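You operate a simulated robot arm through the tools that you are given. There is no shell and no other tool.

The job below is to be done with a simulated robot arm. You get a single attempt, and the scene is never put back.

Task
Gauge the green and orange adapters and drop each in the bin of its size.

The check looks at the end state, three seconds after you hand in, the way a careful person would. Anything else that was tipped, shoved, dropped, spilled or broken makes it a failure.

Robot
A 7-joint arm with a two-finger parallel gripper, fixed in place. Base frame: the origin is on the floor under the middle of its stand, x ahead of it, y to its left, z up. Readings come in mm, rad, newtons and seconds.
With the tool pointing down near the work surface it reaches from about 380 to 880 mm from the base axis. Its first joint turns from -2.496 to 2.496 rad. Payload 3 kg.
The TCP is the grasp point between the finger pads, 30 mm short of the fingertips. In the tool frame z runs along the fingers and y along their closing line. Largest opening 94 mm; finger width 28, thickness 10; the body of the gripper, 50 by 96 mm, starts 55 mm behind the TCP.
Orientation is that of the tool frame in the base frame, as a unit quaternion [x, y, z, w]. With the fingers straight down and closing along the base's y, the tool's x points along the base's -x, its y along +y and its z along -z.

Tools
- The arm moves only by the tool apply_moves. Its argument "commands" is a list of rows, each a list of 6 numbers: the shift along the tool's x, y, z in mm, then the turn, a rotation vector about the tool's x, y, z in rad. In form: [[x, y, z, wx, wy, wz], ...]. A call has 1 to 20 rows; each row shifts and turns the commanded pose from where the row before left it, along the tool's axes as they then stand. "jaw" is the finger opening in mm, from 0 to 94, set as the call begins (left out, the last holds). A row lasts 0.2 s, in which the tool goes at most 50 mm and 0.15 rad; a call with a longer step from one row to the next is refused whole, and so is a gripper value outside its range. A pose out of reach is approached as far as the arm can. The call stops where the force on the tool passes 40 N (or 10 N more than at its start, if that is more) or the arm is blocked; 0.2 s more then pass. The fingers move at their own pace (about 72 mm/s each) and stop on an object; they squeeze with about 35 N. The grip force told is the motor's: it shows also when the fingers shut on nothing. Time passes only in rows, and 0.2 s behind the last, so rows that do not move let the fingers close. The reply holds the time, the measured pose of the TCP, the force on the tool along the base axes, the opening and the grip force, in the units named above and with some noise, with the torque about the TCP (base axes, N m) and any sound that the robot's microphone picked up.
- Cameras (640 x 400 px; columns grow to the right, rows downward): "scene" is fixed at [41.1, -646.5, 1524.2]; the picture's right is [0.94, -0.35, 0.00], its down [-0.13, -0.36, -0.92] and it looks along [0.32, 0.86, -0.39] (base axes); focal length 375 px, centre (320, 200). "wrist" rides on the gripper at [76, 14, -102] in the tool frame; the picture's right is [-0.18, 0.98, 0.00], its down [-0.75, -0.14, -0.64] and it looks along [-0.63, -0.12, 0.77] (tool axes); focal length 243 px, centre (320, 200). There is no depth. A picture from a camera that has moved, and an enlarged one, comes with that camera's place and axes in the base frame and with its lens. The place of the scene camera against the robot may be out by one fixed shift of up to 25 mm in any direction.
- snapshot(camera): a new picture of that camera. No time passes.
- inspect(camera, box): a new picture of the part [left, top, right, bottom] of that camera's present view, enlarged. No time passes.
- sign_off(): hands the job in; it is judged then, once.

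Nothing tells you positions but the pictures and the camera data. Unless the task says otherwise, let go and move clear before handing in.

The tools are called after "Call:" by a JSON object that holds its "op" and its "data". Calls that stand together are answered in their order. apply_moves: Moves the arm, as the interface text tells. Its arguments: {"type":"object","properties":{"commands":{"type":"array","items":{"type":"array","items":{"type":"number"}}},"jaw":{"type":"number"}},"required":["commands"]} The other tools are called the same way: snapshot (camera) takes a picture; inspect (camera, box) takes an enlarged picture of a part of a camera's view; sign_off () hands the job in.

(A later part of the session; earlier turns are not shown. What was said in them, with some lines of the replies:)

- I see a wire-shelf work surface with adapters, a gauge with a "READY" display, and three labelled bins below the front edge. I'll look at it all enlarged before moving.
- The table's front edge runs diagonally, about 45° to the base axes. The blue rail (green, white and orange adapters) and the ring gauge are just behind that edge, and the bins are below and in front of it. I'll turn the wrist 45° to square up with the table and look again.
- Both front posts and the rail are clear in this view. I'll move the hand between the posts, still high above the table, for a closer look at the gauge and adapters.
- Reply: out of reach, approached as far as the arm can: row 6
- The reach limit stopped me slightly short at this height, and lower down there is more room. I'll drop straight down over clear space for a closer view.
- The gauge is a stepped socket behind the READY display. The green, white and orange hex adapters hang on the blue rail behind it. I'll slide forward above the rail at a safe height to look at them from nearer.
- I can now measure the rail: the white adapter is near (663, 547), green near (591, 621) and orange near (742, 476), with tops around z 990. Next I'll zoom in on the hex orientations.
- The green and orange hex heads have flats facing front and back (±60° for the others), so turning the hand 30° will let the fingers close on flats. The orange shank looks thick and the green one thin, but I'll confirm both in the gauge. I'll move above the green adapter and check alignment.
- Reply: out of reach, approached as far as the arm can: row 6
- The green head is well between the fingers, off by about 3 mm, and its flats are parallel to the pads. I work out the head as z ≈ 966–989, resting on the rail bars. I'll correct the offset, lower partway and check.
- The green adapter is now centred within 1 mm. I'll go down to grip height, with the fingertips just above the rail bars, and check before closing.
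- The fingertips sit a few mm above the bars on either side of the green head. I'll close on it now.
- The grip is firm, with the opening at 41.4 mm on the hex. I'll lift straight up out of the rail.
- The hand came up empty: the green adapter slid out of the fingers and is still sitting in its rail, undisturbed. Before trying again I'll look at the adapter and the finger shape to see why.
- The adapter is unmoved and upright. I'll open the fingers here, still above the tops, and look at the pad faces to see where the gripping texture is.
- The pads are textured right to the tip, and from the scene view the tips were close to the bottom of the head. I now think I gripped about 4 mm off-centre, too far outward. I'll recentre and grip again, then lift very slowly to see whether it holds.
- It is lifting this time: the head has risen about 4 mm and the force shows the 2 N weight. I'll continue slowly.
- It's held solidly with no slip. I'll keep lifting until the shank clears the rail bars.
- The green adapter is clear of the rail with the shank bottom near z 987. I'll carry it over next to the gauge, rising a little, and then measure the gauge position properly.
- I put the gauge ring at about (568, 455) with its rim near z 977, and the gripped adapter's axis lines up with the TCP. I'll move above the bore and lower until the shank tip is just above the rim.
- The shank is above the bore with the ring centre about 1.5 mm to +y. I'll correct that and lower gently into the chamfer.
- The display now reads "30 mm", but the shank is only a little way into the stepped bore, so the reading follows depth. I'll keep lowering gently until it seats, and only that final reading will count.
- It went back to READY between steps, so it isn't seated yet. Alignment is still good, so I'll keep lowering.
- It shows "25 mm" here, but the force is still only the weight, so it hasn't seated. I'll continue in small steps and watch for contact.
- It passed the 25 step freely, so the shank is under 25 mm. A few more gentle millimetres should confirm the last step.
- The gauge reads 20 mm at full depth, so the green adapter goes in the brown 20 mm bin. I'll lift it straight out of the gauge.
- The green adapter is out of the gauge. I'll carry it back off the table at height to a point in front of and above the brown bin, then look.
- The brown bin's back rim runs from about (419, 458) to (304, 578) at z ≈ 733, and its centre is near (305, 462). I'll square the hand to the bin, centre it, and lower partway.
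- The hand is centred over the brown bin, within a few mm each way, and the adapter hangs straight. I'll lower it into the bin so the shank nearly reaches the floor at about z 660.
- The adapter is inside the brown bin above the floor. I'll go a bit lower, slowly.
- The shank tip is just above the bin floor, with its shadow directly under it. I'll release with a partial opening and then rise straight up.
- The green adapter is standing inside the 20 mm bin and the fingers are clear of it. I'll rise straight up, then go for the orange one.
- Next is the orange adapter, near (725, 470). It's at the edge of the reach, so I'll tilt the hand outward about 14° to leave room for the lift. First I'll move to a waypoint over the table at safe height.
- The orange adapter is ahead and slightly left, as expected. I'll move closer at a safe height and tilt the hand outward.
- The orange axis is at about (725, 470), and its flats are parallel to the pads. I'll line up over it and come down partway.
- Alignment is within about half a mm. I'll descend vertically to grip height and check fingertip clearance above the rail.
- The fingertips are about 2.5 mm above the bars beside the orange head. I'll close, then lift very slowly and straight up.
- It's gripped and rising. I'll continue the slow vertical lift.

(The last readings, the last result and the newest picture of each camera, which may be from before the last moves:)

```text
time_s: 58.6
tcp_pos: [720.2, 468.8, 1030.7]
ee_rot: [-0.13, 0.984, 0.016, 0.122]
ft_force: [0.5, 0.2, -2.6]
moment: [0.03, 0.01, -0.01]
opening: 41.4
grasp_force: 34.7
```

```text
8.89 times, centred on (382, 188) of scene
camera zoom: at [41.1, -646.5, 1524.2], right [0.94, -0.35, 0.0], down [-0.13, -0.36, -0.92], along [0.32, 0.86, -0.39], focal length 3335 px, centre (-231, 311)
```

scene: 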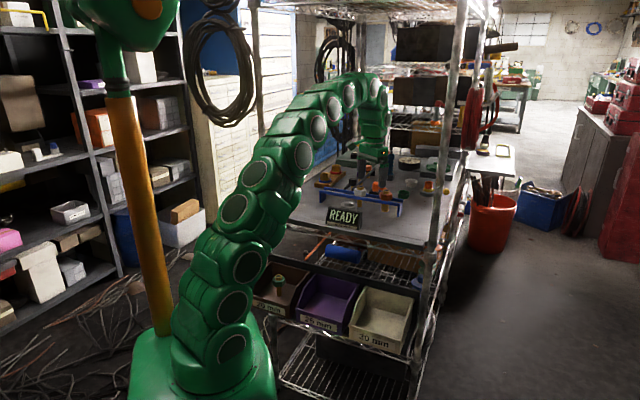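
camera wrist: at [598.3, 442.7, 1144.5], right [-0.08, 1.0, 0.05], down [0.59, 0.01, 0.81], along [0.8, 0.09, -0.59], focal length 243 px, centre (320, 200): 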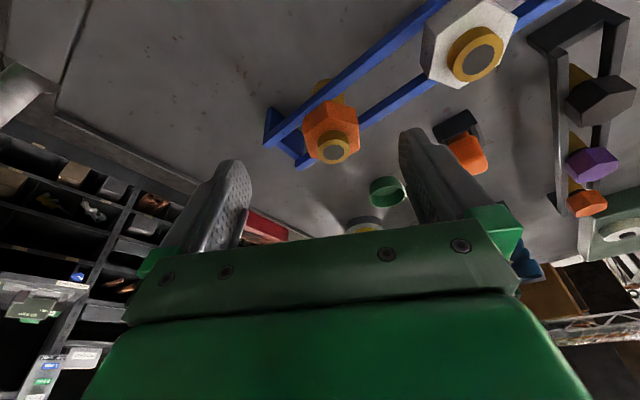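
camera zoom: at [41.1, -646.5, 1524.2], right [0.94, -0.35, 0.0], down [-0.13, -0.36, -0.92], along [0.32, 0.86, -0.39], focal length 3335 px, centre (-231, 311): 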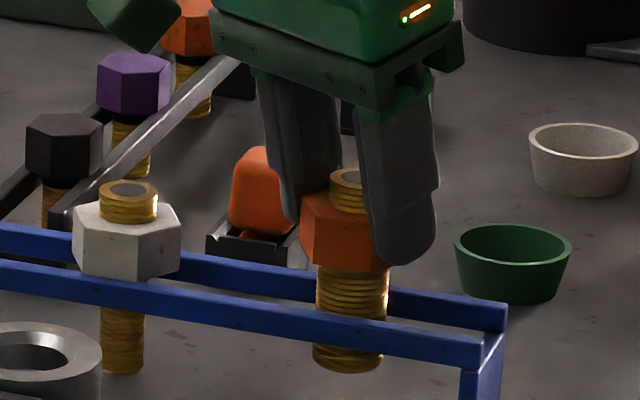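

Call:
{"op": "apply_moves", "data": {"commands": [[-0.74, 0, -2.91, 0, 0, 0], [-0.99, 0, -3.88, 0, 0, 0], [-0.99, 0, -3.88, 0, 0, 0], [-0.99, 0, -3.88, 0, 0, 0], [-0.99, 0, -3.88, 0, 0, 0], [-0.99, 0, -3.88, 0, 0, 0], [-0.99, 0, -3.88, 0, 0, 0], [-0.99, 0, -3.88, 0, 0, 0], [-0.99, 0, -3.88, 0, 0, 0], [-0.99, 0, -3.88, 0, 0, 0], [-0.74, 0, -2.91, 0, 0, 0]]}}

Call:
{"op": "snapshot", "data": {"camera": "wrist"}}

Call:
{"op": "inspect", "data": {"camera": "scene", "box": [330, 145, 426, 215]}}

```text
time_s: 61.0
tcp_pos: [720.4, 468.5, 1073.3]
ee_rot: [-0.13, 0.984, 0.017, 0.123]
ft_force: [0.0, 0.0, -1.7]
moment: [-0.01, 0.04, -0.01]
opening: 41.5
grasp_force: 35.5
```

```text
taken
camera wrist: at [619.9, 456.2, 1154.3], right [-0.08, 1.0, 0.04], down [0.59, 0.01, 0.81], along [0.8, 0.09, -0.59], focal length 243 px, centre (320, 200)
```

wrist: 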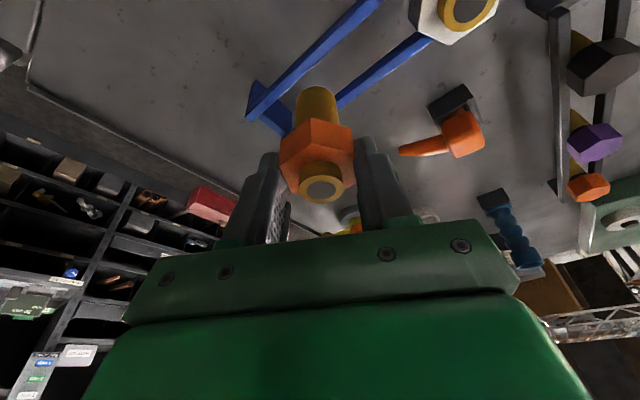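

```text
5.71 times, centred on (378, 180) of scene
camera zoom: at [41.1, -646.5, 1524.2], right [0.94, -0.35, 0.0], down [-0.13, -0.36, -0.92], along [0.32, 0.86, -0.39], focal length 2144 px, centre (-11, 314)
```

zoom: 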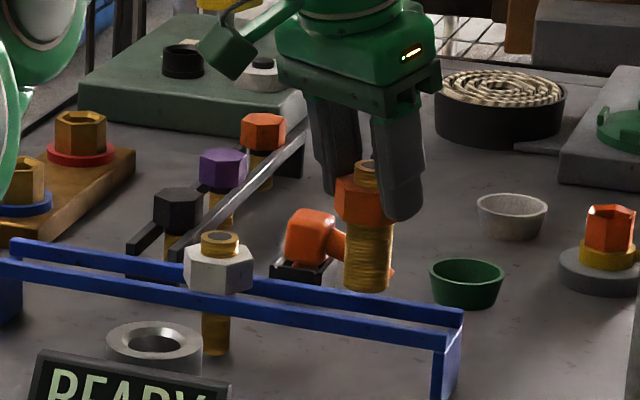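

The orange adapter is clear of the rail. I'll raise it a bit more and carry it level, at the same tilt so its shank stays vertical, to just above the gauge.

Call:
{"op": "apply_moves", "data": {"commands": [[-0.99, 0, -3.88, 0, 0, 0], [-1.24, 0, -4.85, 0, 0, 0], [-1.24, 0, -4.85, 0, 0, 0], [-1.24, 0, -4.85, 0, 0, 0], [6, 1.1, -1.5, 0, 0, 0], [11.9, 2.2, -3.1, 0, 0, 0], [17.9, 3.3, -4.6, 0, 0, 0], [19.4, 3.5, -4.9, 0, 0, 0], [19.4, 3.5, -4.9, 0, 0, 0], [19.4, 3.5, -4.9, 0, 0, 0], [19.4, 3.5, -4.9, 0, 0, 0], [17.9, 3.3, -4.6, 0, 0, 0], [11.8, 2.2, -3.1, 0, 0, 0], [5.9, 1.1, -1.6, 0, 0, 0], [0, 0, 0, 0, 0, 0]]}}

Call:
{"op": "snapshot", "data": {"camera": "wrist"}}

Call:
{"op": "inspect", "data": {"camera": "scene", "box": [310, 140, 390, 220]}}

Call:
{"op": "inspect", "data": {"camera": "wrist", "box": [220, 0, 440, 150]}}

```text
time_s: 64.2
tcp_pos: [564.0, 455.9, 1091.2]
ee_rot: [-0.129, 0.984, 0.016, 0.123]
ft_force: [-1.1, 0.8, -2.4]
moment: [0.02, -0.02, 0.02]
opening: 41.6
grasp_force: 34.9
```

```text
taken
camera wrist: at [463.7, 443.5, 1172.9], right [-0.08, 1.0, 0.05], down [0.59, 0.01, 0.81], along [0.8, 0.09, -0.59], focal length 243 px, centre (320, 200)
```

wrist: 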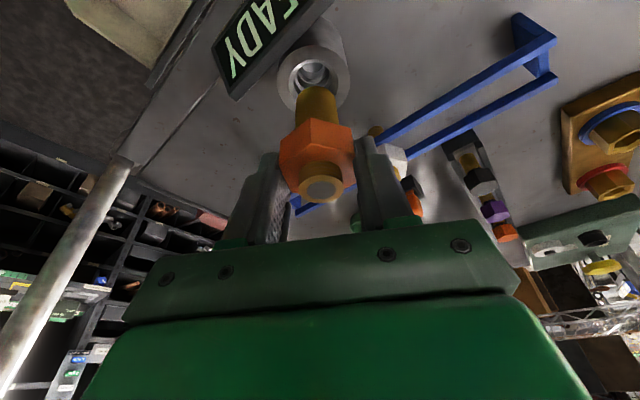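

```text
5.00 times, centred on (350, 180) of scene
camera zoom: at [41.1, -646.5, 1524.2], right [0.94, -0.35, 0.0], down [-0.13, -0.36, -0.92], along [0.32, 0.86, -0.39], focal length 1876 px, centre (170, 300)
```

zoom: 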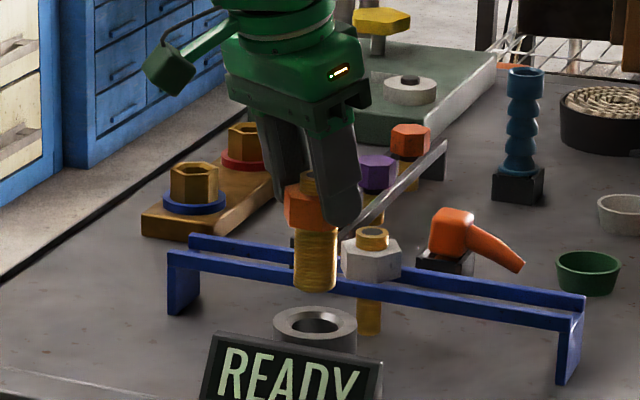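

```text
2.67 times, centred on (330, 75) of wrist
camera zoom: at [463.7, 443.5, 1172.9], right [-0.08, 1.0, 0.05], down [0.59, 0.01, 0.81], along [0.8, 0.09, -0.59], focal length 647 px, centre (293, 533)
```

zoom: 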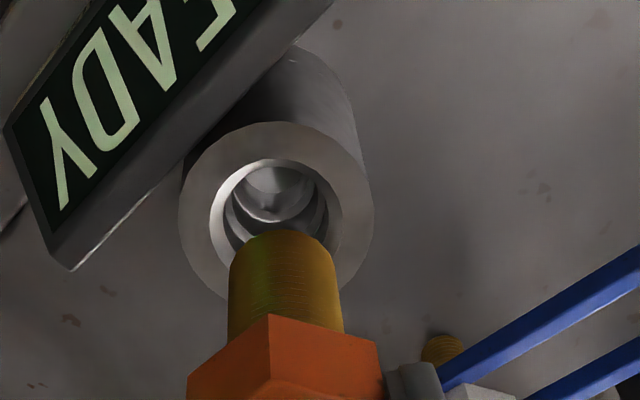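

The orange shank is lined up over the bore within about 1 mm. I'll lower it until the tip is just above the rim and check again.

Call:
{"op": "apply_moves", "data": {"commands": [[0.6, -0.6, 1.9, 0, 0, 0], [1.24, 0, 4.85, 0, 0, 0], [1.24, 0, 4.85, 0, 0, 0], [1.24, 0, 4.85, 0, 0, 0], [0.99, 0, 3.88, 0, 0, 0], [0, 0, 0, 0, 0, 0]]}}

Call:
{"op": "inspect", "data": {"camera": "wrist", "box": [220, 20, 440, 170]}}

Call:
{"op": "inspect", "data": {"camera": "scene", "box": [320, 165, 376, 215]}}

```text
time_s: 65.6
tcp_pos: [564.8, 455.5, 1070.2]
ee_rot: [-0.129, 0.984, 0.017, 0.124]
ft_force: [1.2, -0.8, -1.3]
moment: [0.0, -0.01, 0.0]
opening: 41.5
grasp_force: 35.3
```

```text
2.67 times, centred on (330, 95) of wrist
camera zoom: at [464.9, 442.9, 1152.8], right [-0.08, 1.0, 0.05], down [0.59, 0.01, 0.81], along [0.8, 0.09, -0.59], focal length 647 px, centre (293, 480)
```

zoom: 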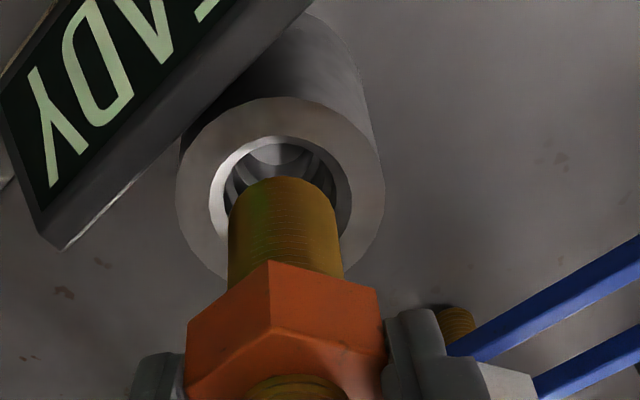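

```text
8.00 times, centred on (348, 190) of scene
camera zoom: at [41.1, -646.5, 1524.2], right [0.94, -0.35, 0.0], down [-0.13, -0.36, -0.92], along [0.32, 0.86, -0.39], focal length 3002 px, centre (96, 280)
```

zoom: 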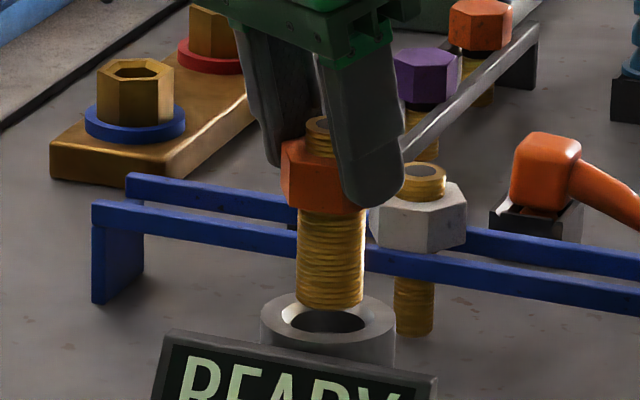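

Both views show the orange shank aligned with the bore within about 1 mm. I'll lower slowly into the chamfer.

Call:
{"op": "apply_moves", "data": {"commands": [[0.9, -0.4, 1.9, 0, 0, 0], [0.5, 0, 1.94, 0, 0, 0], [0.5, 0, 1.94, 0, 0, 0], [0.5, 0, 1.94, 0, 0, 0], [0.5, 0, 1.94, 0, 0, 0], [0.5, 0, 1.94, 0, 0, 0]]}}

Call:
{"op": "inspect", "data": {"camera": "wrist", "box": [220, 20, 440, 170]}}

Call:
{"op": "inspect", "data": {"camera": "scene", "box": [316, 175, 380, 225]}}

```text
time_s: 67.0
tcp_pos: [565.3, 455.0, 1059.5]
ee_rot: [-0.129, 0.984, 0.016, 0.124]
ft_force: [0.1, -0.8, -2.6]
moment: [0.0, 0.03, 0.02]
opening: 41.7
grasp_force: 35.0
```

```text
2.67 times, centred on (330, 95) of wrist
camera zoom: at [465.1, 442.3, 1140.8], right [-0.08, 1.0, 0.05], down [0.59, 0.01, 0.81], along [0.8, 0.09, -0.59], focal length 647 px, centre (293, 480)
```

zoom: 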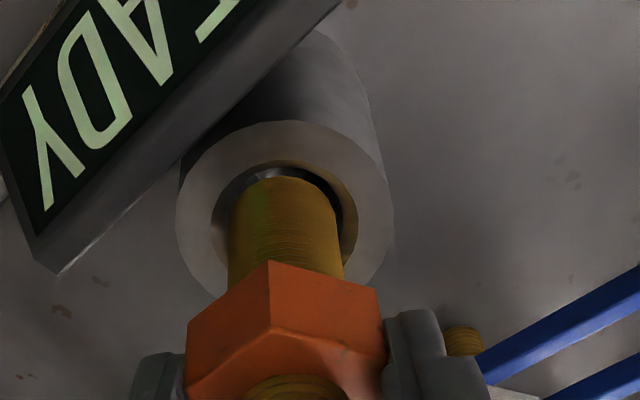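

```text
8.00 times, centred on (348, 200) of scene
camera zoom: at [41.1, -646.5, 1524.2], right [0.94, -0.35, 0.0], down [-0.13, -0.36, -0.92], along [0.32, 0.86, -0.39], focal length 3002 px, centre (96, 200)
```

zoom: 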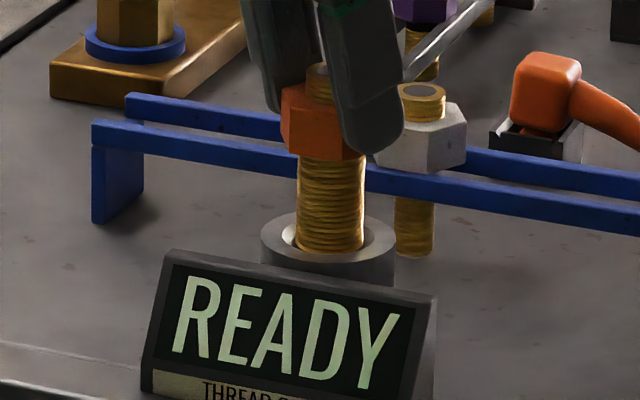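

Call:
{"op": "apply_moves", "data": {"commands": [[0, 0, 1.94, 0, 0, 0], [0.4, 0, 1.94, 0, 0, 0], [0.5, 0, 1.94, 0, 0, 0]]}}

Call:
{"op": "inspect", "data": {"camera": "wrist", "box": [220, 20, 440, 170]}}

Call:
{"op": "inspect", "data": {"camera": "scene", "box": [316, 175, 380, 225]}}

```text
time_s: 67.8
tcp_pos: [566.7, 454.8, 1052.4]
ee_rot: [-0.13, 0.984, 0.017, 0.124]
ft_force: [0.0, 0.3, -1.8]
moment: [-0.03, 0.05, 0.01]
opening: 41.5
grasp_force: 34.5
```

```text
2.67 times, centred on (330, 95) of wrist
camera zoom: at [465.5, 442.0, 1135.0], right [-0.08, 1.0, 0.04], down [0.59, 0.01, 0.81], along [0.8, 0.09, -0.59], focal length 647 px, centre (293, 480)
```

zoom: 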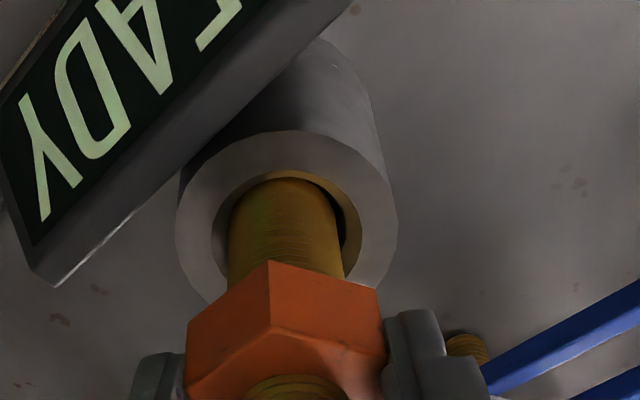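

```text
8.00 times, centred on (348, 200) of scene
camera zoom: at [41.1, -646.5, 1524.2], right [0.94, -0.35, 0.0], down [-0.13, -0.36, -0.92], along [0.32, 0.86, -0.39], focal length 3002 px, centre (96, 200)
```

zoom: 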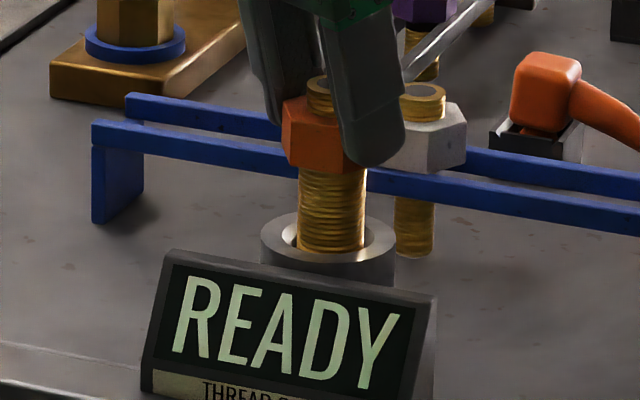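

Call:
{"op": "inspect", "data": {"camera": "scene", "box": [334, 190, 366, 212]}}

Call:
{"op": "inspect", "data": {"camera": "wrist", "box": [270, 60, 370, 130]}}

```text
16.00 times, centred on (350, 201) of scene
camera zoom: at [41.1, -646.5, 1524.2], right [0.94, -0.35, 0.0], down [-0.13, -0.36, -0.92], along [0.32, 0.86, -0.39], focal length 6004 px, centre (-160, 184)
```

zoom: 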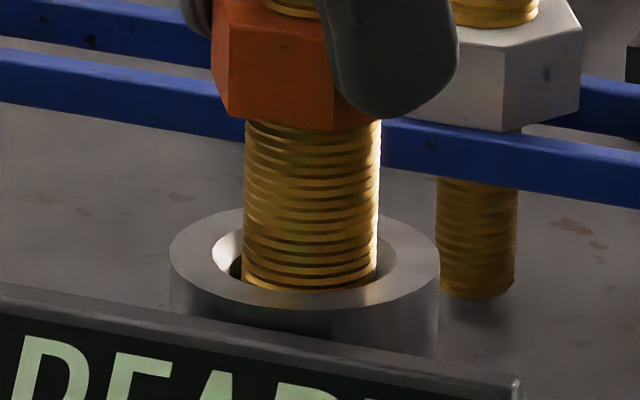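

```text
5.71 times, centred on (320, 95) of wrist
camera zoom: at [465.5, 442.0, 1135.0], right [-0.08, 1.0, 0.04], down [0.59, 0.01, 0.81], along [0.8, 0.09, -0.59], focal length 1386 px, centre (320, 800)
```

zoom: 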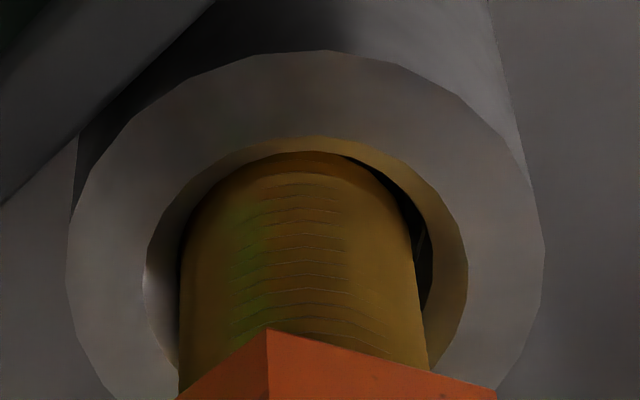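

The scene view shows the shank about 1 mm right of centre in the bore. I'll make a small correction and keep lowering.

Call:
{"op": "apply_moves", "data": {"commands": [[0.5, 0.5, -0.1, 0, 0, 0], [0.25, 0, 0.97, 0, 0, 0], [0.25, 0, 0.97, 0, 0, 0]]}}

Call:
{"op": "inspect", "data": {"camera": "scene", "box": [330, 188, 370, 220]}}

Call:
{"op": "inspect", "data": {"camera": "wrist", "box": [270, 60, 370, 130]}}

```text
time_s: 68.6
tcp_pos: [565.9, 454.7, 1049.6]
ee_rot: [-0.13, 0.984, 0.016, 0.124]
ft_force: [0.6, -0.6, -2.4]
moment: [0.0, 0.02, -0.03]
opening: 41.4
grasp_force: 34.9
```

```text
12.50 times, centred on (350, 204) of scene
camera zoom: at [41.1, -646.5, 1524.2], right [0.94, -0.35, 0.0], down [-0.13, -0.36, -0.92], along [0.32, 0.86, -0.39], focal length 4690 px, centre (-55, 150)
```

zoom: 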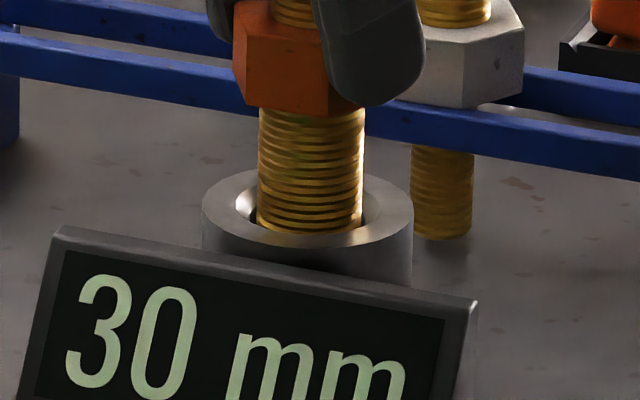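

```text
5.71 times, centred on (320, 95) of wrist
camera zoom: at [465.0, 442.4, 1132.6], right [-0.08, 1.0, 0.05], down [0.59, 0.01, 0.81], along [0.8, 0.09, -0.59], focal length 1386 px, centre (320, 800)
```

zoom: 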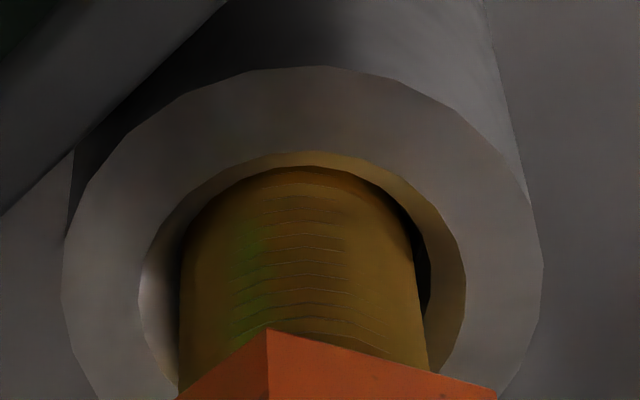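

The display reads "30 mm" at this depth. To be sure it really seats here, I'll press slightly further and see whether the step stops it.

Call:
{"op": "apply_moves", "data": {"commands": [[0.4, 0.4, -0.1, 0, 0, 0], [0.25, 0, 0.97, 0, 0, 0], [0.25, 0, 0.97, 0, 0, 0], [0.25, 0, 0.97, 0, 0, 0]]}}

Call:
{"op": "inspect", "data": {"camera": "scene", "box": [330, 188, 370, 220]}}

Call:
{"op": "inspect", "data": {"camera": "wrist", "box": [220, 60, 420, 200]}}

```text
time_s: 69.6
tcp_pos: [564.9, 456.0, 1048.6]
ee_rot: [-0.129, 0.984, 0.016, 0.124]
ft_force: [2.0, -0.3, 1.7]
moment: [-0.06, -0.12, -0.03]
opening: 41.5
grasp_force: 35.2
```

```text
12.50 times, centred on (350, 204) of scene
camera zoom: at [41.1, -646.5, 1524.2], right [0.94, -0.35, 0.0], down [-0.13, -0.36, -0.92], along [0.32, 0.86, -0.39], focal length 4690 px, centre (-55, 150)
```

zoom: 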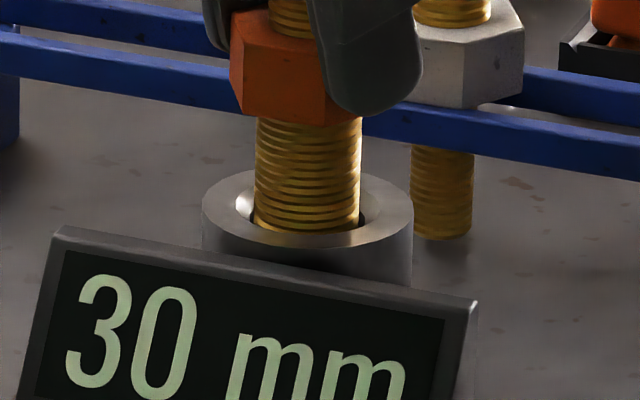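

```text
2.86 times, centred on (320, 130) of wrist
camera zoom: at [464.3, 442.9, 1129.6], right [-0.08, 1.0, 0.05], down [0.59, 0.01, 0.81], along [0.8, 0.09, -0.59], focal length 693 px, centre (320, 400)
```

zoom: 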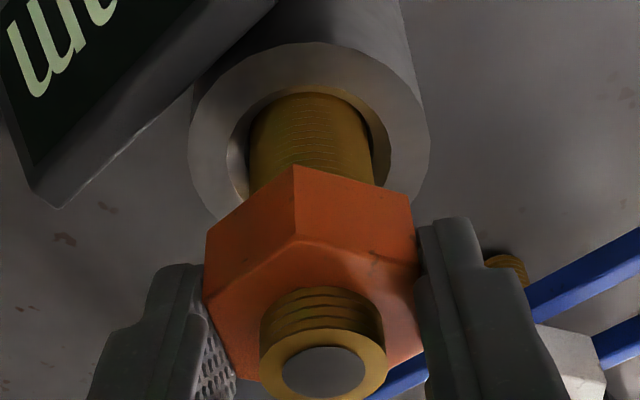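

There's now a light upward contact force of about 4 N. I'll press one or two more mm to see whether it's the step holding it at 30.

Call:
{"op": "apply_moves", "data": {"commands": [[0.2, 0, 0.78, 0, 0, 0], [0.2, 0, 0.78, 0, 0, 0], [0, 0, 0, 0, 0, 0]]}}

Call:
{"op": "inspect", "data": {"camera": "scene", "box": [330, 188, 370, 220]}}

Call:
{"op": "inspect", "data": {"camera": "wrist", "box": [220, 60, 420, 200]}}

```text
time_s: 70.4
tcp_pos: [564.5, 454.7, 1047.4]
ee_rot: [-0.13, 0.984, 0.016, 0.124]
ft_force: [4.3, -9.5, 26.3]
moment: [-0.37, -0.35, -0.03]
opening: 41.5
grasp_force: 35.2
```

```text
12.50 times, centred on (350, 204) of scene
camera zoom: at [41.1, -646.5, 1524.2], right [0.94, -0.35, 0.0], down [-0.13, -0.36, -0.92], along [0.32, 0.86, -0.39], focal length 4690 px, centre (-55, 150)
```

zoom: 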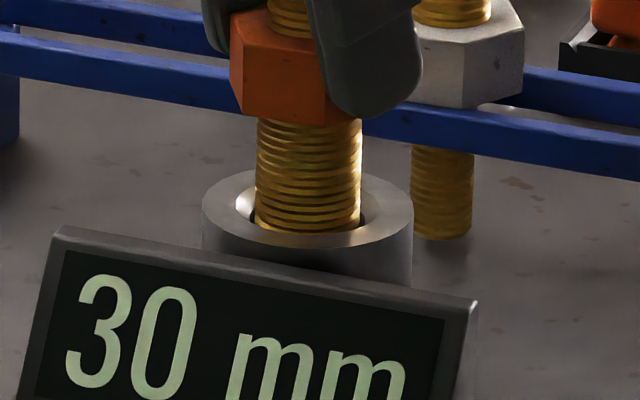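

```text
2.86 times, centred on (320, 130) of wrist
camera zoom: at [464.3, 443.3, 1128.6], right [-0.08, 1.0, 0.05], down [0.59, 0.01, 0.81], along [0.81, 0.09, -0.59], focal length 693 px, centre (320, 400)
```

zoom: 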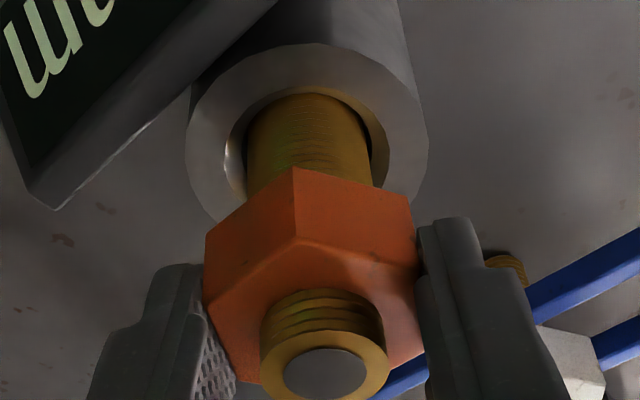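

It's a solid stop: 26 N after only about 1 mm more, the display holds at 30 mm, and the shank visibly fills the top bore. The orange adapter is 30 mm and belongs in the beige bin. I'll ease it back out vertically.

Call:
{"op": "apply_moves", "data": {"commands": [[-0.25, 0, -0.97, 0, 0, 0], [-0.25, 0, -0.97, 0, 0, 0], [-0.49, 0, -1.94, 0, 0, 0], [-0.74, 0, -2.91, 0, 0, 0], [-0.99, 0, -3.88, 0, 0, 0], [-1.24, 0, -4.85, 0, 0, 0], [-1.48, 0, -5.81, 0, 0, 0], [-1.48, 0, -5.81, 0, 0, 0], [-1.48, 0, -5.81, 0, 0, 0], [-1.48, 0, -5.81, 0, 0, 0], [-1.48, 0, -5.81, 0, 0, 0], [-1.48, 0, -5.81, 0, 0, 0], [-1.48, 0, -5.81, 0, 0, 0], [-1.48, 0, -5.81, 0, 0, 0], [-0.74, 0, -2.91, 0, 0, 0]]}}

Call:
{"op": "snapshot", "data": {"camera": "wrist"}}

Call:
{"op": "inspect", "data": {"camera": "scene", "box": [300, 120, 420, 230]}}

```text
time_s: 73.6
tcp_pos: [564.9, 455.0, 1114.1]
ee_rot: [-0.129, 0.984, 0.017, 0.122]
ft_force: [-0.8, 0.5, -1.9]
moment: [-0.01, -0.01, -0.03]
opening: 41.5
grasp_force: 35.2
```

```text
taken
camera wrist: at [464.1, 442.6, 1194.9], right [-0.08, 1.0, 0.05], down [0.59, 0.01, 0.81], along [0.8, 0.09, -0.59], focal length 243 px, centre (320, 200)
```

wrist: 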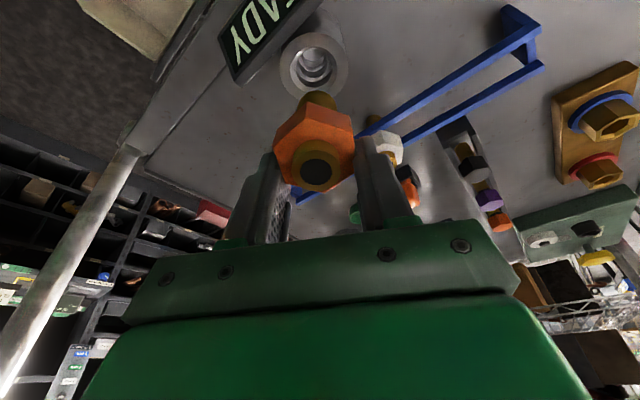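

```text
3.64 times, centred on (360, 175) of scene
camera zoom: at [41.1, -646.5, 1524.2], right [0.94, -0.35, 0.0], down [-0.13, -0.36, -0.92], along [0.32, 0.86, -0.39], focal length 1364 px, centre (174, 291)
```

zoom: 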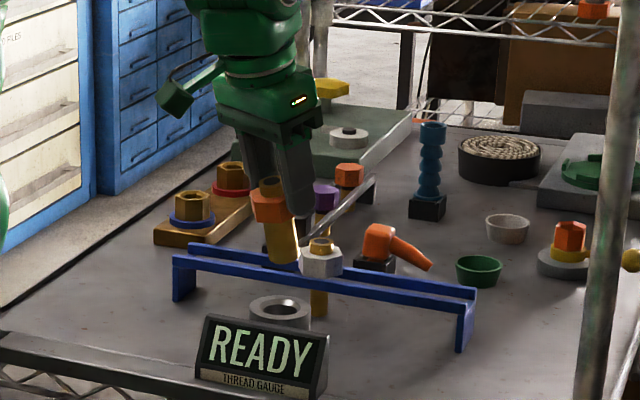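

The adapter pivoted in the grip as it came out and is now in line with the fingers, still firmly held. The gauge is undisturbed. I'll straighten the hand so the adapter hangs vertical, and square it to the bins.

Call:
{"op": "apply_moves", "data": {"commands": [[0, 0, 0, 0, 0.0625, 0], [0, 0, 0, 0, 0.0625, 0], [0, 0, 0, 0, 0.0625, 0], [0, 0, 0, 0, 0.0625, 0], [0, 0, 0, 0, 0, -0.08], [0, 0, 0, 0, 0, -0.1], [0, 0, 0, 0, 0, -0.1], [0, 0, 0, 0, 0, -0.1], [0, 0, 0, 0, 0, -0.0836], [0, 0, 0, 0, 0, -0.06], [0, 0, 0, 0, 0, 0]]}}

Call:
{"op": "snapshot", "data": {"camera": "wrist"}}

Call:
{"op": "inspect", "data": {"camera": "scene", "box": [300, 120, 420, 230]}}

```text
time_s: 76.0
tcp_pos: [565.3, 454.6, 1113.4]
ee_rot: [-0.383, 0.924, 0.0, 0.0]
ft_force: [-0.5, 0.0, -2.4]
moment: [0.03, -0.01, -0.01]
opening: 41.7
grasp_force: 35.0
```

```text
taken
camera wrist: at [500.5, 410.5, 1217.3], right [-0.57, 0.82, 0.0], down [0.63, 0.43, 0.64], along [0.53, 0.36, -0.77], focal length 243 px, centre (320, 200)
```

wrist: 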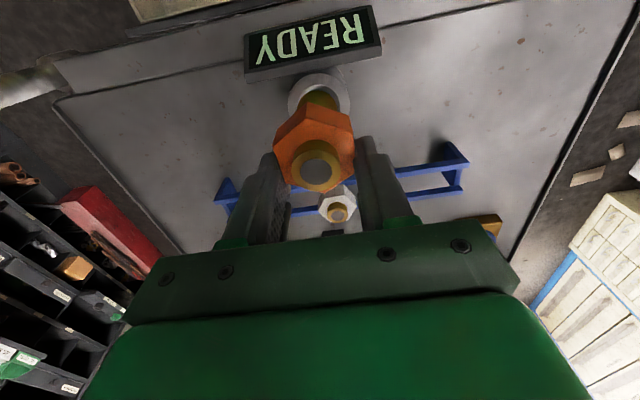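

```text
3.64 times, centred on (360, 175) of scene
camera zoom: at [41.1, -646.5, 1524.2], right [0.94, -0.35, 0.0], down [-0.13, -0.36, -0.92], along [0.32, 0.86, -0.39], focal length 1364 px, centre (174, 291)
```

zoom: 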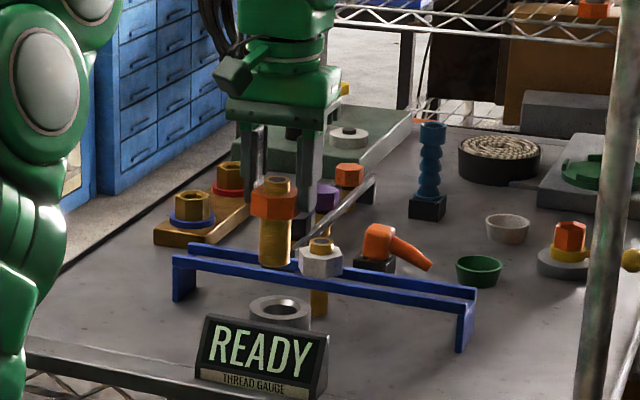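

The adapter hangs vertical and the hand is square to the bins. I'll carry it at height to above the beige 30 mm bin, near (573, 193).

Call:
{"op": "apply_moves", "data": {"commands": [[5.4, -5.7, 0, 0, 0, 0], [10.8, -11.4, 0, 0, 0, 0], [16.2, -17.1, 0, 0, 0, 0], [18.8, -20, 0, 0, 0, 0], [18.8, -20, 0, 0, 0, 0], [18.8, -20, 0, 0, 0, 0], [18.8, -20, 0, 0, 0, 0], [18.8, -20, 0, 0, 0, 0], [18.8, -20, 0, 0, 0, 0], [16.2, -17.1, 0, 0, 0, 0], [10.8, -11.4, 0, 0, 0, 0], [7.2, -7.6, 0, 0, 0, 0], [0, 0, 0, 0, 0, 0]]}}

Call:
{"op": "snapshot", "data": {"camera": "wrist"}}

Call:
{"op": "snapshot", "data": {"camera": "scene"}}

```text
time_s: 78.8
tcp_pos: [570.6, 192.9, 1113.5]
ee_rot: [-0.383, 0.924, 0.0, 0.0]
ft_force: [-0.2, -0.7, -1.6]
moment: [0.03, 0.03, 0.01]
opening: 41.5
grasp_force: 35.4
```

```text
taken
camera wrist: at [506.3, 149.1, 1216.6], right [-0.56, 0.83, 0.0], down [0.63, 0.43, 0.64], along [0.53, 0.36, -0.77], focal length 243 px, centre (320, 200)
```

wrist: 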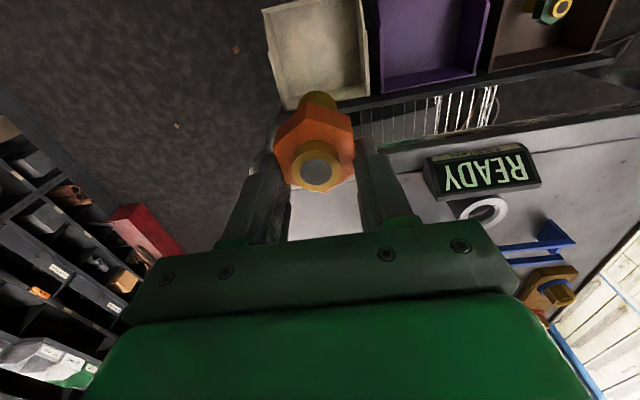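

```text
taken
```

scene: 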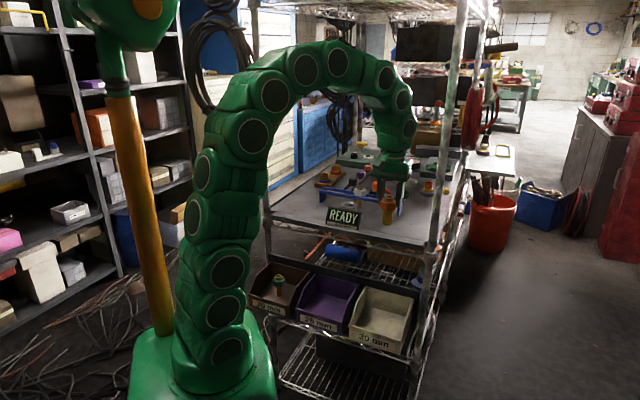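

The hand is centred over the beige bin within a few mm. I'll lower it in two stages.

Call:
{"op": "apply_moves", "data": {"commands": [[-1, 0.5, 6, 0, 0, 0], [-1, 0.5, 12, 0, 0, 0], [-1, 0.5, 20, 0, 0, 0], [-1, 0.5, 22, 0, 0, 0], [0, 0, 22, 0, 0, 0], [0, 0, 22, 0, 0, 0], [0, 0, 22, 0, 0, 0], [0, 0, 22, 0, 0, 0], [0, 0, 14, 0, 0, 0], [0, 0, 8, 0, 0, 0]]}}

Call:
{"op": "snapshot", "data": {"camera": "wrist"}}

Call:
{"op": "snapshot", "data": {"camera": "scene"}}

```text
time_s: 81.0
tcp_pos: [575.4, 197.6, 943.5]
ee_rot: [-0.383, 0.924, 0.0, 0.0]
ft_force: [0.5, 0.2, -1.8]
moment: [0.0, -0.02, 0.0]
opening: 41.8
grasp_force: 35.3
```

```text
taken
camera wrist: at [510.6, 152.9, 1047.1], right [-0.56, 0.83, 0.0], down [0.63, 0.43, 0.64], along [0.53, 0.36, -0.77], focal length 243 px, centre (320, 200)
```

wrist: 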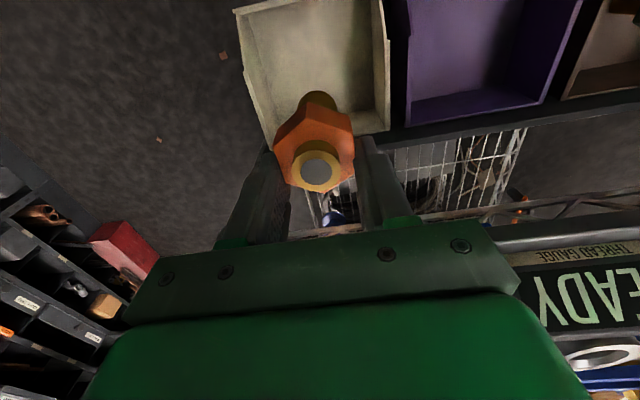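

```text
taken
```

scene: 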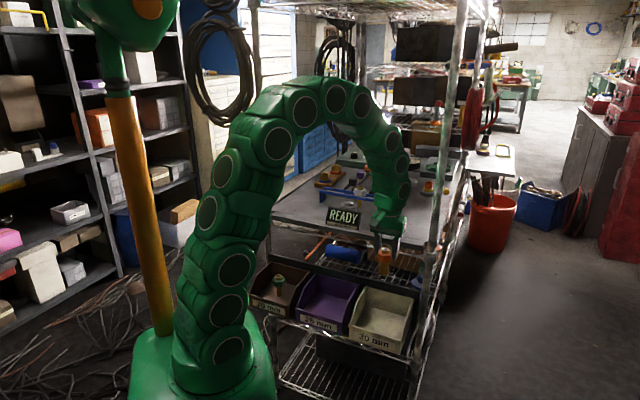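

Call:
{"op": "apply_moves", "data": {"commands": [[0, 0, 6, 0, 0, 0], [0, 0, 12, 0, 0, 0], [0, 0, 18, 0, 0, 0], [0, 0, 20, 0, 0, 0], [0, 0, 20, 0, 0, 0], [0, 0, 20, 0, 0, 0], [0, 0, 20, 0, 0, 0], [0, 0, 18, 0, 0, 0], [0, 0, 14, 0, 0, 0], [0, 0, 10, 0, 0, 0], [0, 0, 6, 0, 0, 0], [0, 0, 4, 0, 0, 0], [0, 0, 0, 0, 0, 0]]}}

Call:
{"op": "snapshot", "data": {"camera": "wrist"}}

Call:
{"op": "inspect", "data": {"camera": "scene", "box": [320, 200, 440, 350]}}

```text
time_s: 83.8
tcp_pos: [572.0, 197.7, 774.2]
ee_rot: [-0.382, 0.924, 0.0, 0.0]
ft_force: [-0.4, -0.2, -2.3]
moment: [0.01, 0.01, -0.04]
opening: 41.6
grasp_force: 35.1
```

```text
taken
camera wrist: at [508.4, 153.2, 878.5], right [-0.56, 0.83, 0.0], down [0.63, 0.43, 0.64], along [0.53, 0.36, -0.77], focal length 243 px, centre (320, 200)
```

wrist: 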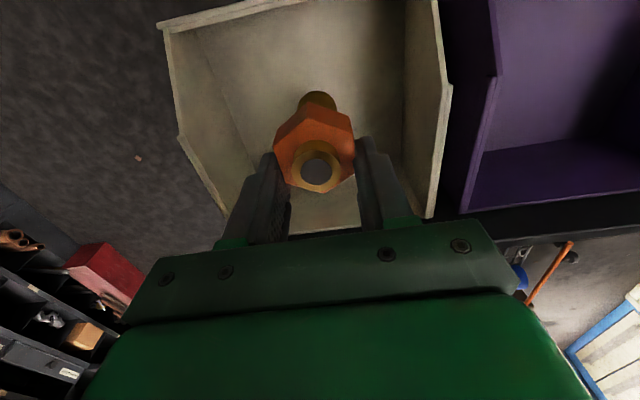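

```text
2.67 times, centred on (380, 275) of scene
camera zoom: at [41.1, -646.5, 1524.2], right [0.94, -0.35, 0.0], down [-0.13, -0.36, -0.92], along [0.32, 0.86, -0.39], focal length 1001 px, centre (160, 0)
```

zoom: 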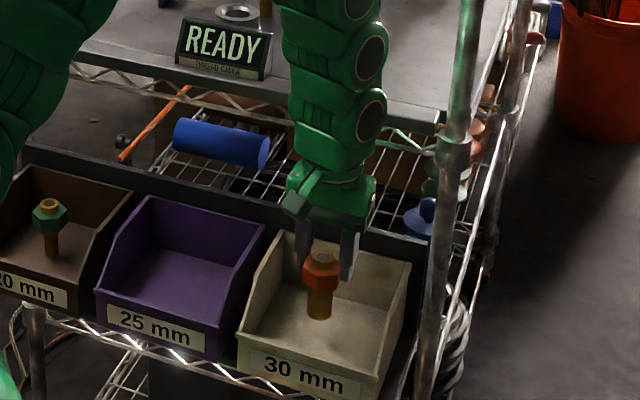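

The orange adapter is inside the beige bin above its floor. I'll go down slowly until the shank nearly touches.

Call:
{"op": "apply_moves", "data": {"commands": [[0, 0, 4, 0, 0, 0], [0, 0, 4, 0, 0, 0], [0, 0, 4, 0, 0, 0], [0, 0, 4, 0, 0, 0], [0, 0, 3, 0, 0, 0], [0, 0, 2, 0, 0, 0], [0, 0, 2, 0, 0, 0]]}}

Call:
{"op": "inspect", "data": {"camera": "scene", "box": [340, 260, 420, 340]}}

Call:
{"op": "snapshot", "data": {"camera": "wrist"}}

```text
time_s: 85.4
tcp_pos: [573.5, 197.5, 752.1]
ee_rot: [-0.383, 0.924, 0.0, 0.0]
ft_force: [-0.3, 0.0, -2.8]
moment: [0.04, -0.03, -0.03]
opening: 41.4
grasp_force: 34.7
```

```text
5.00 times, centred on (380, 300) of scene
camera zoom: at [41.1, -646.5, 1524.2], right [0.94, -0.35, 0.0], down [-0.13, -0.36, -0.92], along [0.32, 0.86, -0.39], focal length 1876 px, centre (20, -300)
```

zoom: 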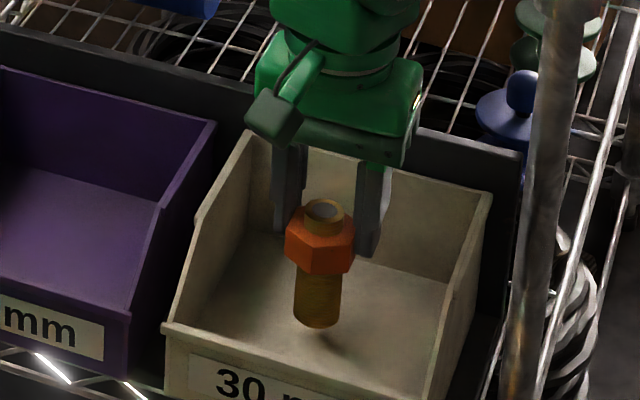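

```text
taken
camera wrist: at [508.7, 153.4, 856.1], right [-0.56, 0.83, 0.0], down [0.63, 0.43, 0.64], along [0.53, 0.36, -0.77], focal length 243 px, centre (320, 200)
```

wrist: 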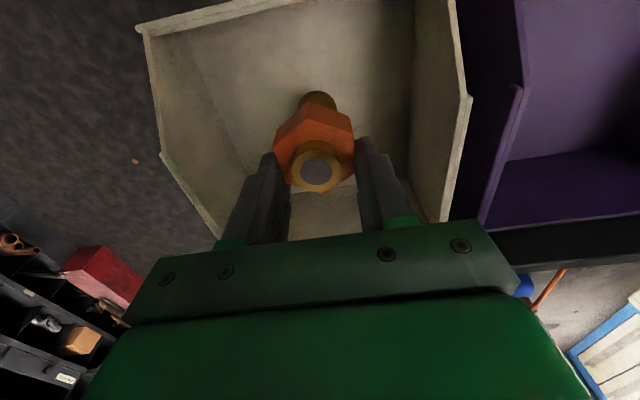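

Call:
{"op": "apply_moves", "data": {"commands": [[0, 0, 2, 0, 0, 0], [0, 0, 2, 0, 0, 0], [0, 0, 0, 0, 0, 0]]}}

Call:
{"op": "inspect", "data": {"camera": "scene", "box": [340, 260, 420, 340]}}

```text
time_s: 86.2
tcp_pos: [573.7, 197.5, 747.2]
ee_rot: [-0.382, 0.924, 0.0, 0.001]
ft_force: [0.4, 0.7, -2.7]
moment: [0.05, 0.01, -0.03]
opening: 41.6
grasp_force: 35.1
```

```text
5.00 times, centred on (380, 300) of scene
camera zoom: at [41.1, -646.5, 1524.2], right [0.94, -0.35, 0.0], down [-0.13, -0.36, -0.92], along [0.32, 0.86, -0.39], focal length 1876 px, centre (20, -300)
```

zoom: 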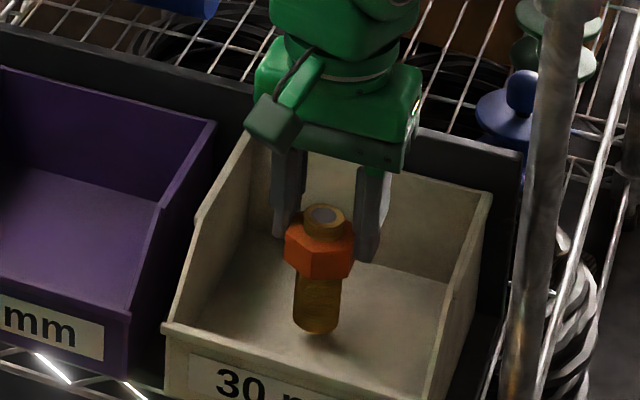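

The shank tip is just above the beige bin floor. I'll release it here.

Call:
{"op": "apply_moves", "data": {"commands": [[0, 0, 0, 0, 0, 0], [0, 0, 0, 0, 0, 0], [0, 0, 0, 0, 0, 0], [0, 0, 0, 0, 0, 0], [0, 0, 0, 0, 0, 0]], "jaw": 66}}

Call:
{"op": "inspect", "data": {"camera": "scene", "box": [340, 260, 420, 340]}}

Call:
{"op": "snapshot", "data": {"camera": "wrist"}}

```text
time_s: 87.4
tcp_pos: [574.0, 197.9, 748.7]
ee_rot: [-0.383, 0.924, 0.0, 0.0]
ft_force: [0.6, 0.1, -0.5]
moment: [0.0, -0.03, 0.01]
opening: 66.2
grasp_force: 0.1
```

```text
5.00 times, centred on (380, 300) of scene
camera zoom: at [41.1, -646.5, 1524.2], right [0.94, -0.35, 0.0], down [-0.13, -0.36, -0.92], along [0.32, 0.86, -0.39], focal length 1876 px, centre (20, -300)
```

zoom: 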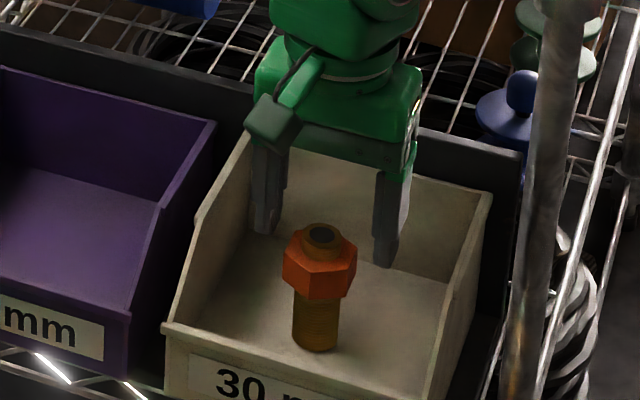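

```text
taken
camera wrist: at [508.6, 153.4, 852.2], right [-0.56, 0.83, 0.0], down [0.63, 0.43, 0.64], along [0.53, 0.36, -0.77], focal length 243 px, centre (320, 200)
```

wrist: 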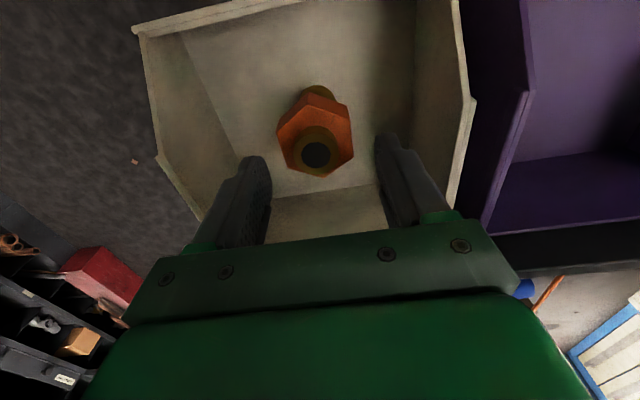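

The orange adapter is standing in the 30 mm bin and the fingers are clear of it. I'll rise straight up and away, then check the whole scene before handing in.

Call:
{"op": "apply_moves", "data": {"commands": [[0, 0, -4, 0, 0, 0], [0, 0, -10, 0, 0, 0], [0, 0, -18, 0, 0, 0], [0, 0, -28, 0, 0, 0], [0, 0, -32, 0, 0, 0], [0, 0, -32, 0, 0, 0], [0, 0, -32, 0, 0, 0], [0, 0, -32, 0, 0, 0], [0, 0, -32, 0, 0, 0], [0, 0, -32, 0, 0, 0], [0, 0, -32, 0, 0, 0], [0, 0, -32, 0, 0, 0], [0, 0, -20, 0, 0, 0], [0, 0, -14, 0, 0, 0]]}}

Call:
{"op": "snapshot", "data": {"camera": "scene"}}

Call:
{"op": "snapshot", "data": {"camera": "wrist"}}

Call:
{"op": "inspect", "data": {"camera": "scene", "box": [240, 230, 440, 355]}}

Call:
{"op": "inspect", "data": {"camera": "scene", "box": [300, 130, 480, 240]}}

```text
time_s: 90.4
tcp_pos: [573.1, 198.0, 1100.3]
ee_rot: [-0.383, 0.924, 0.001, 0.0]
ft_force: [-0.3, -0.6, -0.2]
moment: [0.02, 0.0, -0.01]
opening: 65.7
grasp_force: 0.1
```

```text
taken
```

scene: 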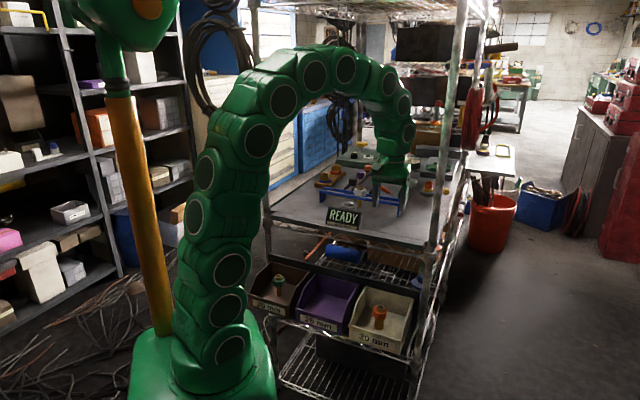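

```text
taken
camera wrist: at [508.4, 154.2, 1203.3], right [-0.56, 0.83, 0.0], down [0.63, 0.43, 0.64], along [0.53, 0.36, -0.77], focal length 243 px, centre (320, 200)
```

wrist: 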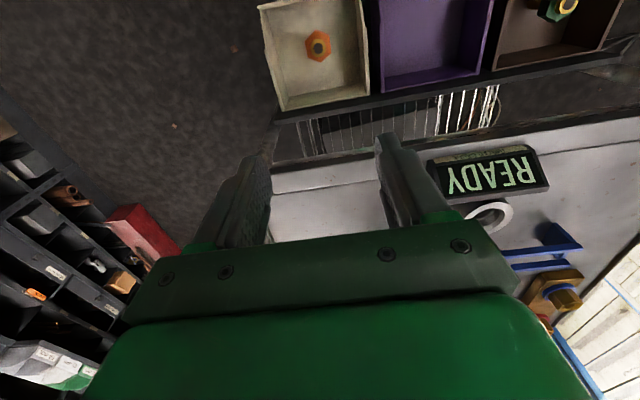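

```text
3.20 times, centred on (340, 292) of scene
camera zoom: at [41.1, -646.5, 1524.2], right [0.94, -0.35, 0.0], down [-0.13, -0.36, -0.92], along [0.32, 0.86, -0.39], focal length 1201 px, centre (256, -96)
```

zoom: 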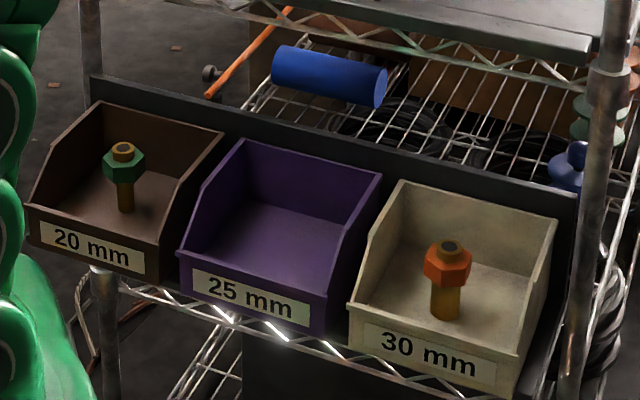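

```text
3.56 times, centred on (390, 185) of scene
camera zoom: at [41.1, -646.5, 1524.2], right [0.94, -0.35, 0.0], down [-0.13, -0.36, -0.92], along [0.32, 0.86, -0.39], focal length 1334 px, centre (71, 253)
```

zoom: 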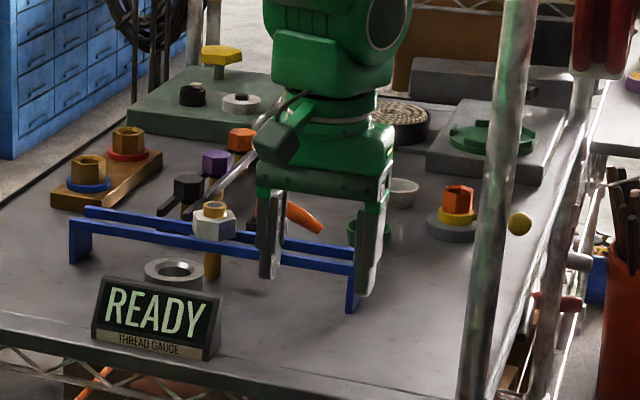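

Both adapters are in their bins: green, gauged at 20 mm, in the brown 20 mm bin, and orange, gauged at 30 mm, in the beige 30 mm bin. The white adapter, rail and gauge are undisturbed and the hand is open and clear, so I'm handing in.

Call:
{"op": "sign_off", "data": {}}

```text
The job is handed in.
```

The job is handed in: the green and orange adapters are each standing in the bin for their size, and the arm is open and well clear.

| Adapter | Gauge reading | Bin |
|---|---|---|
| Green | 20 mm: it slid freely past the 30 and 25 steps and read 20 at the bottom | Brown, 20 mm |
| Orange | 30 mm: it stopped hard on the first step, and its shank fills the top bore | Beige, 30 mm |

- **Slipped first grip:** my first grip on the green adapter slid off as I lifted. It stayed upright in its rail, and the second grip held.
- **Orange pivoted:** the orange adapter tilted in the fingers as it came out of the gauge. I straightened it before lowering it into the bin.

In the last pictures, the white adapter, the rail and the gauge look undisturbed. Part of the table behind the hand was hidden.
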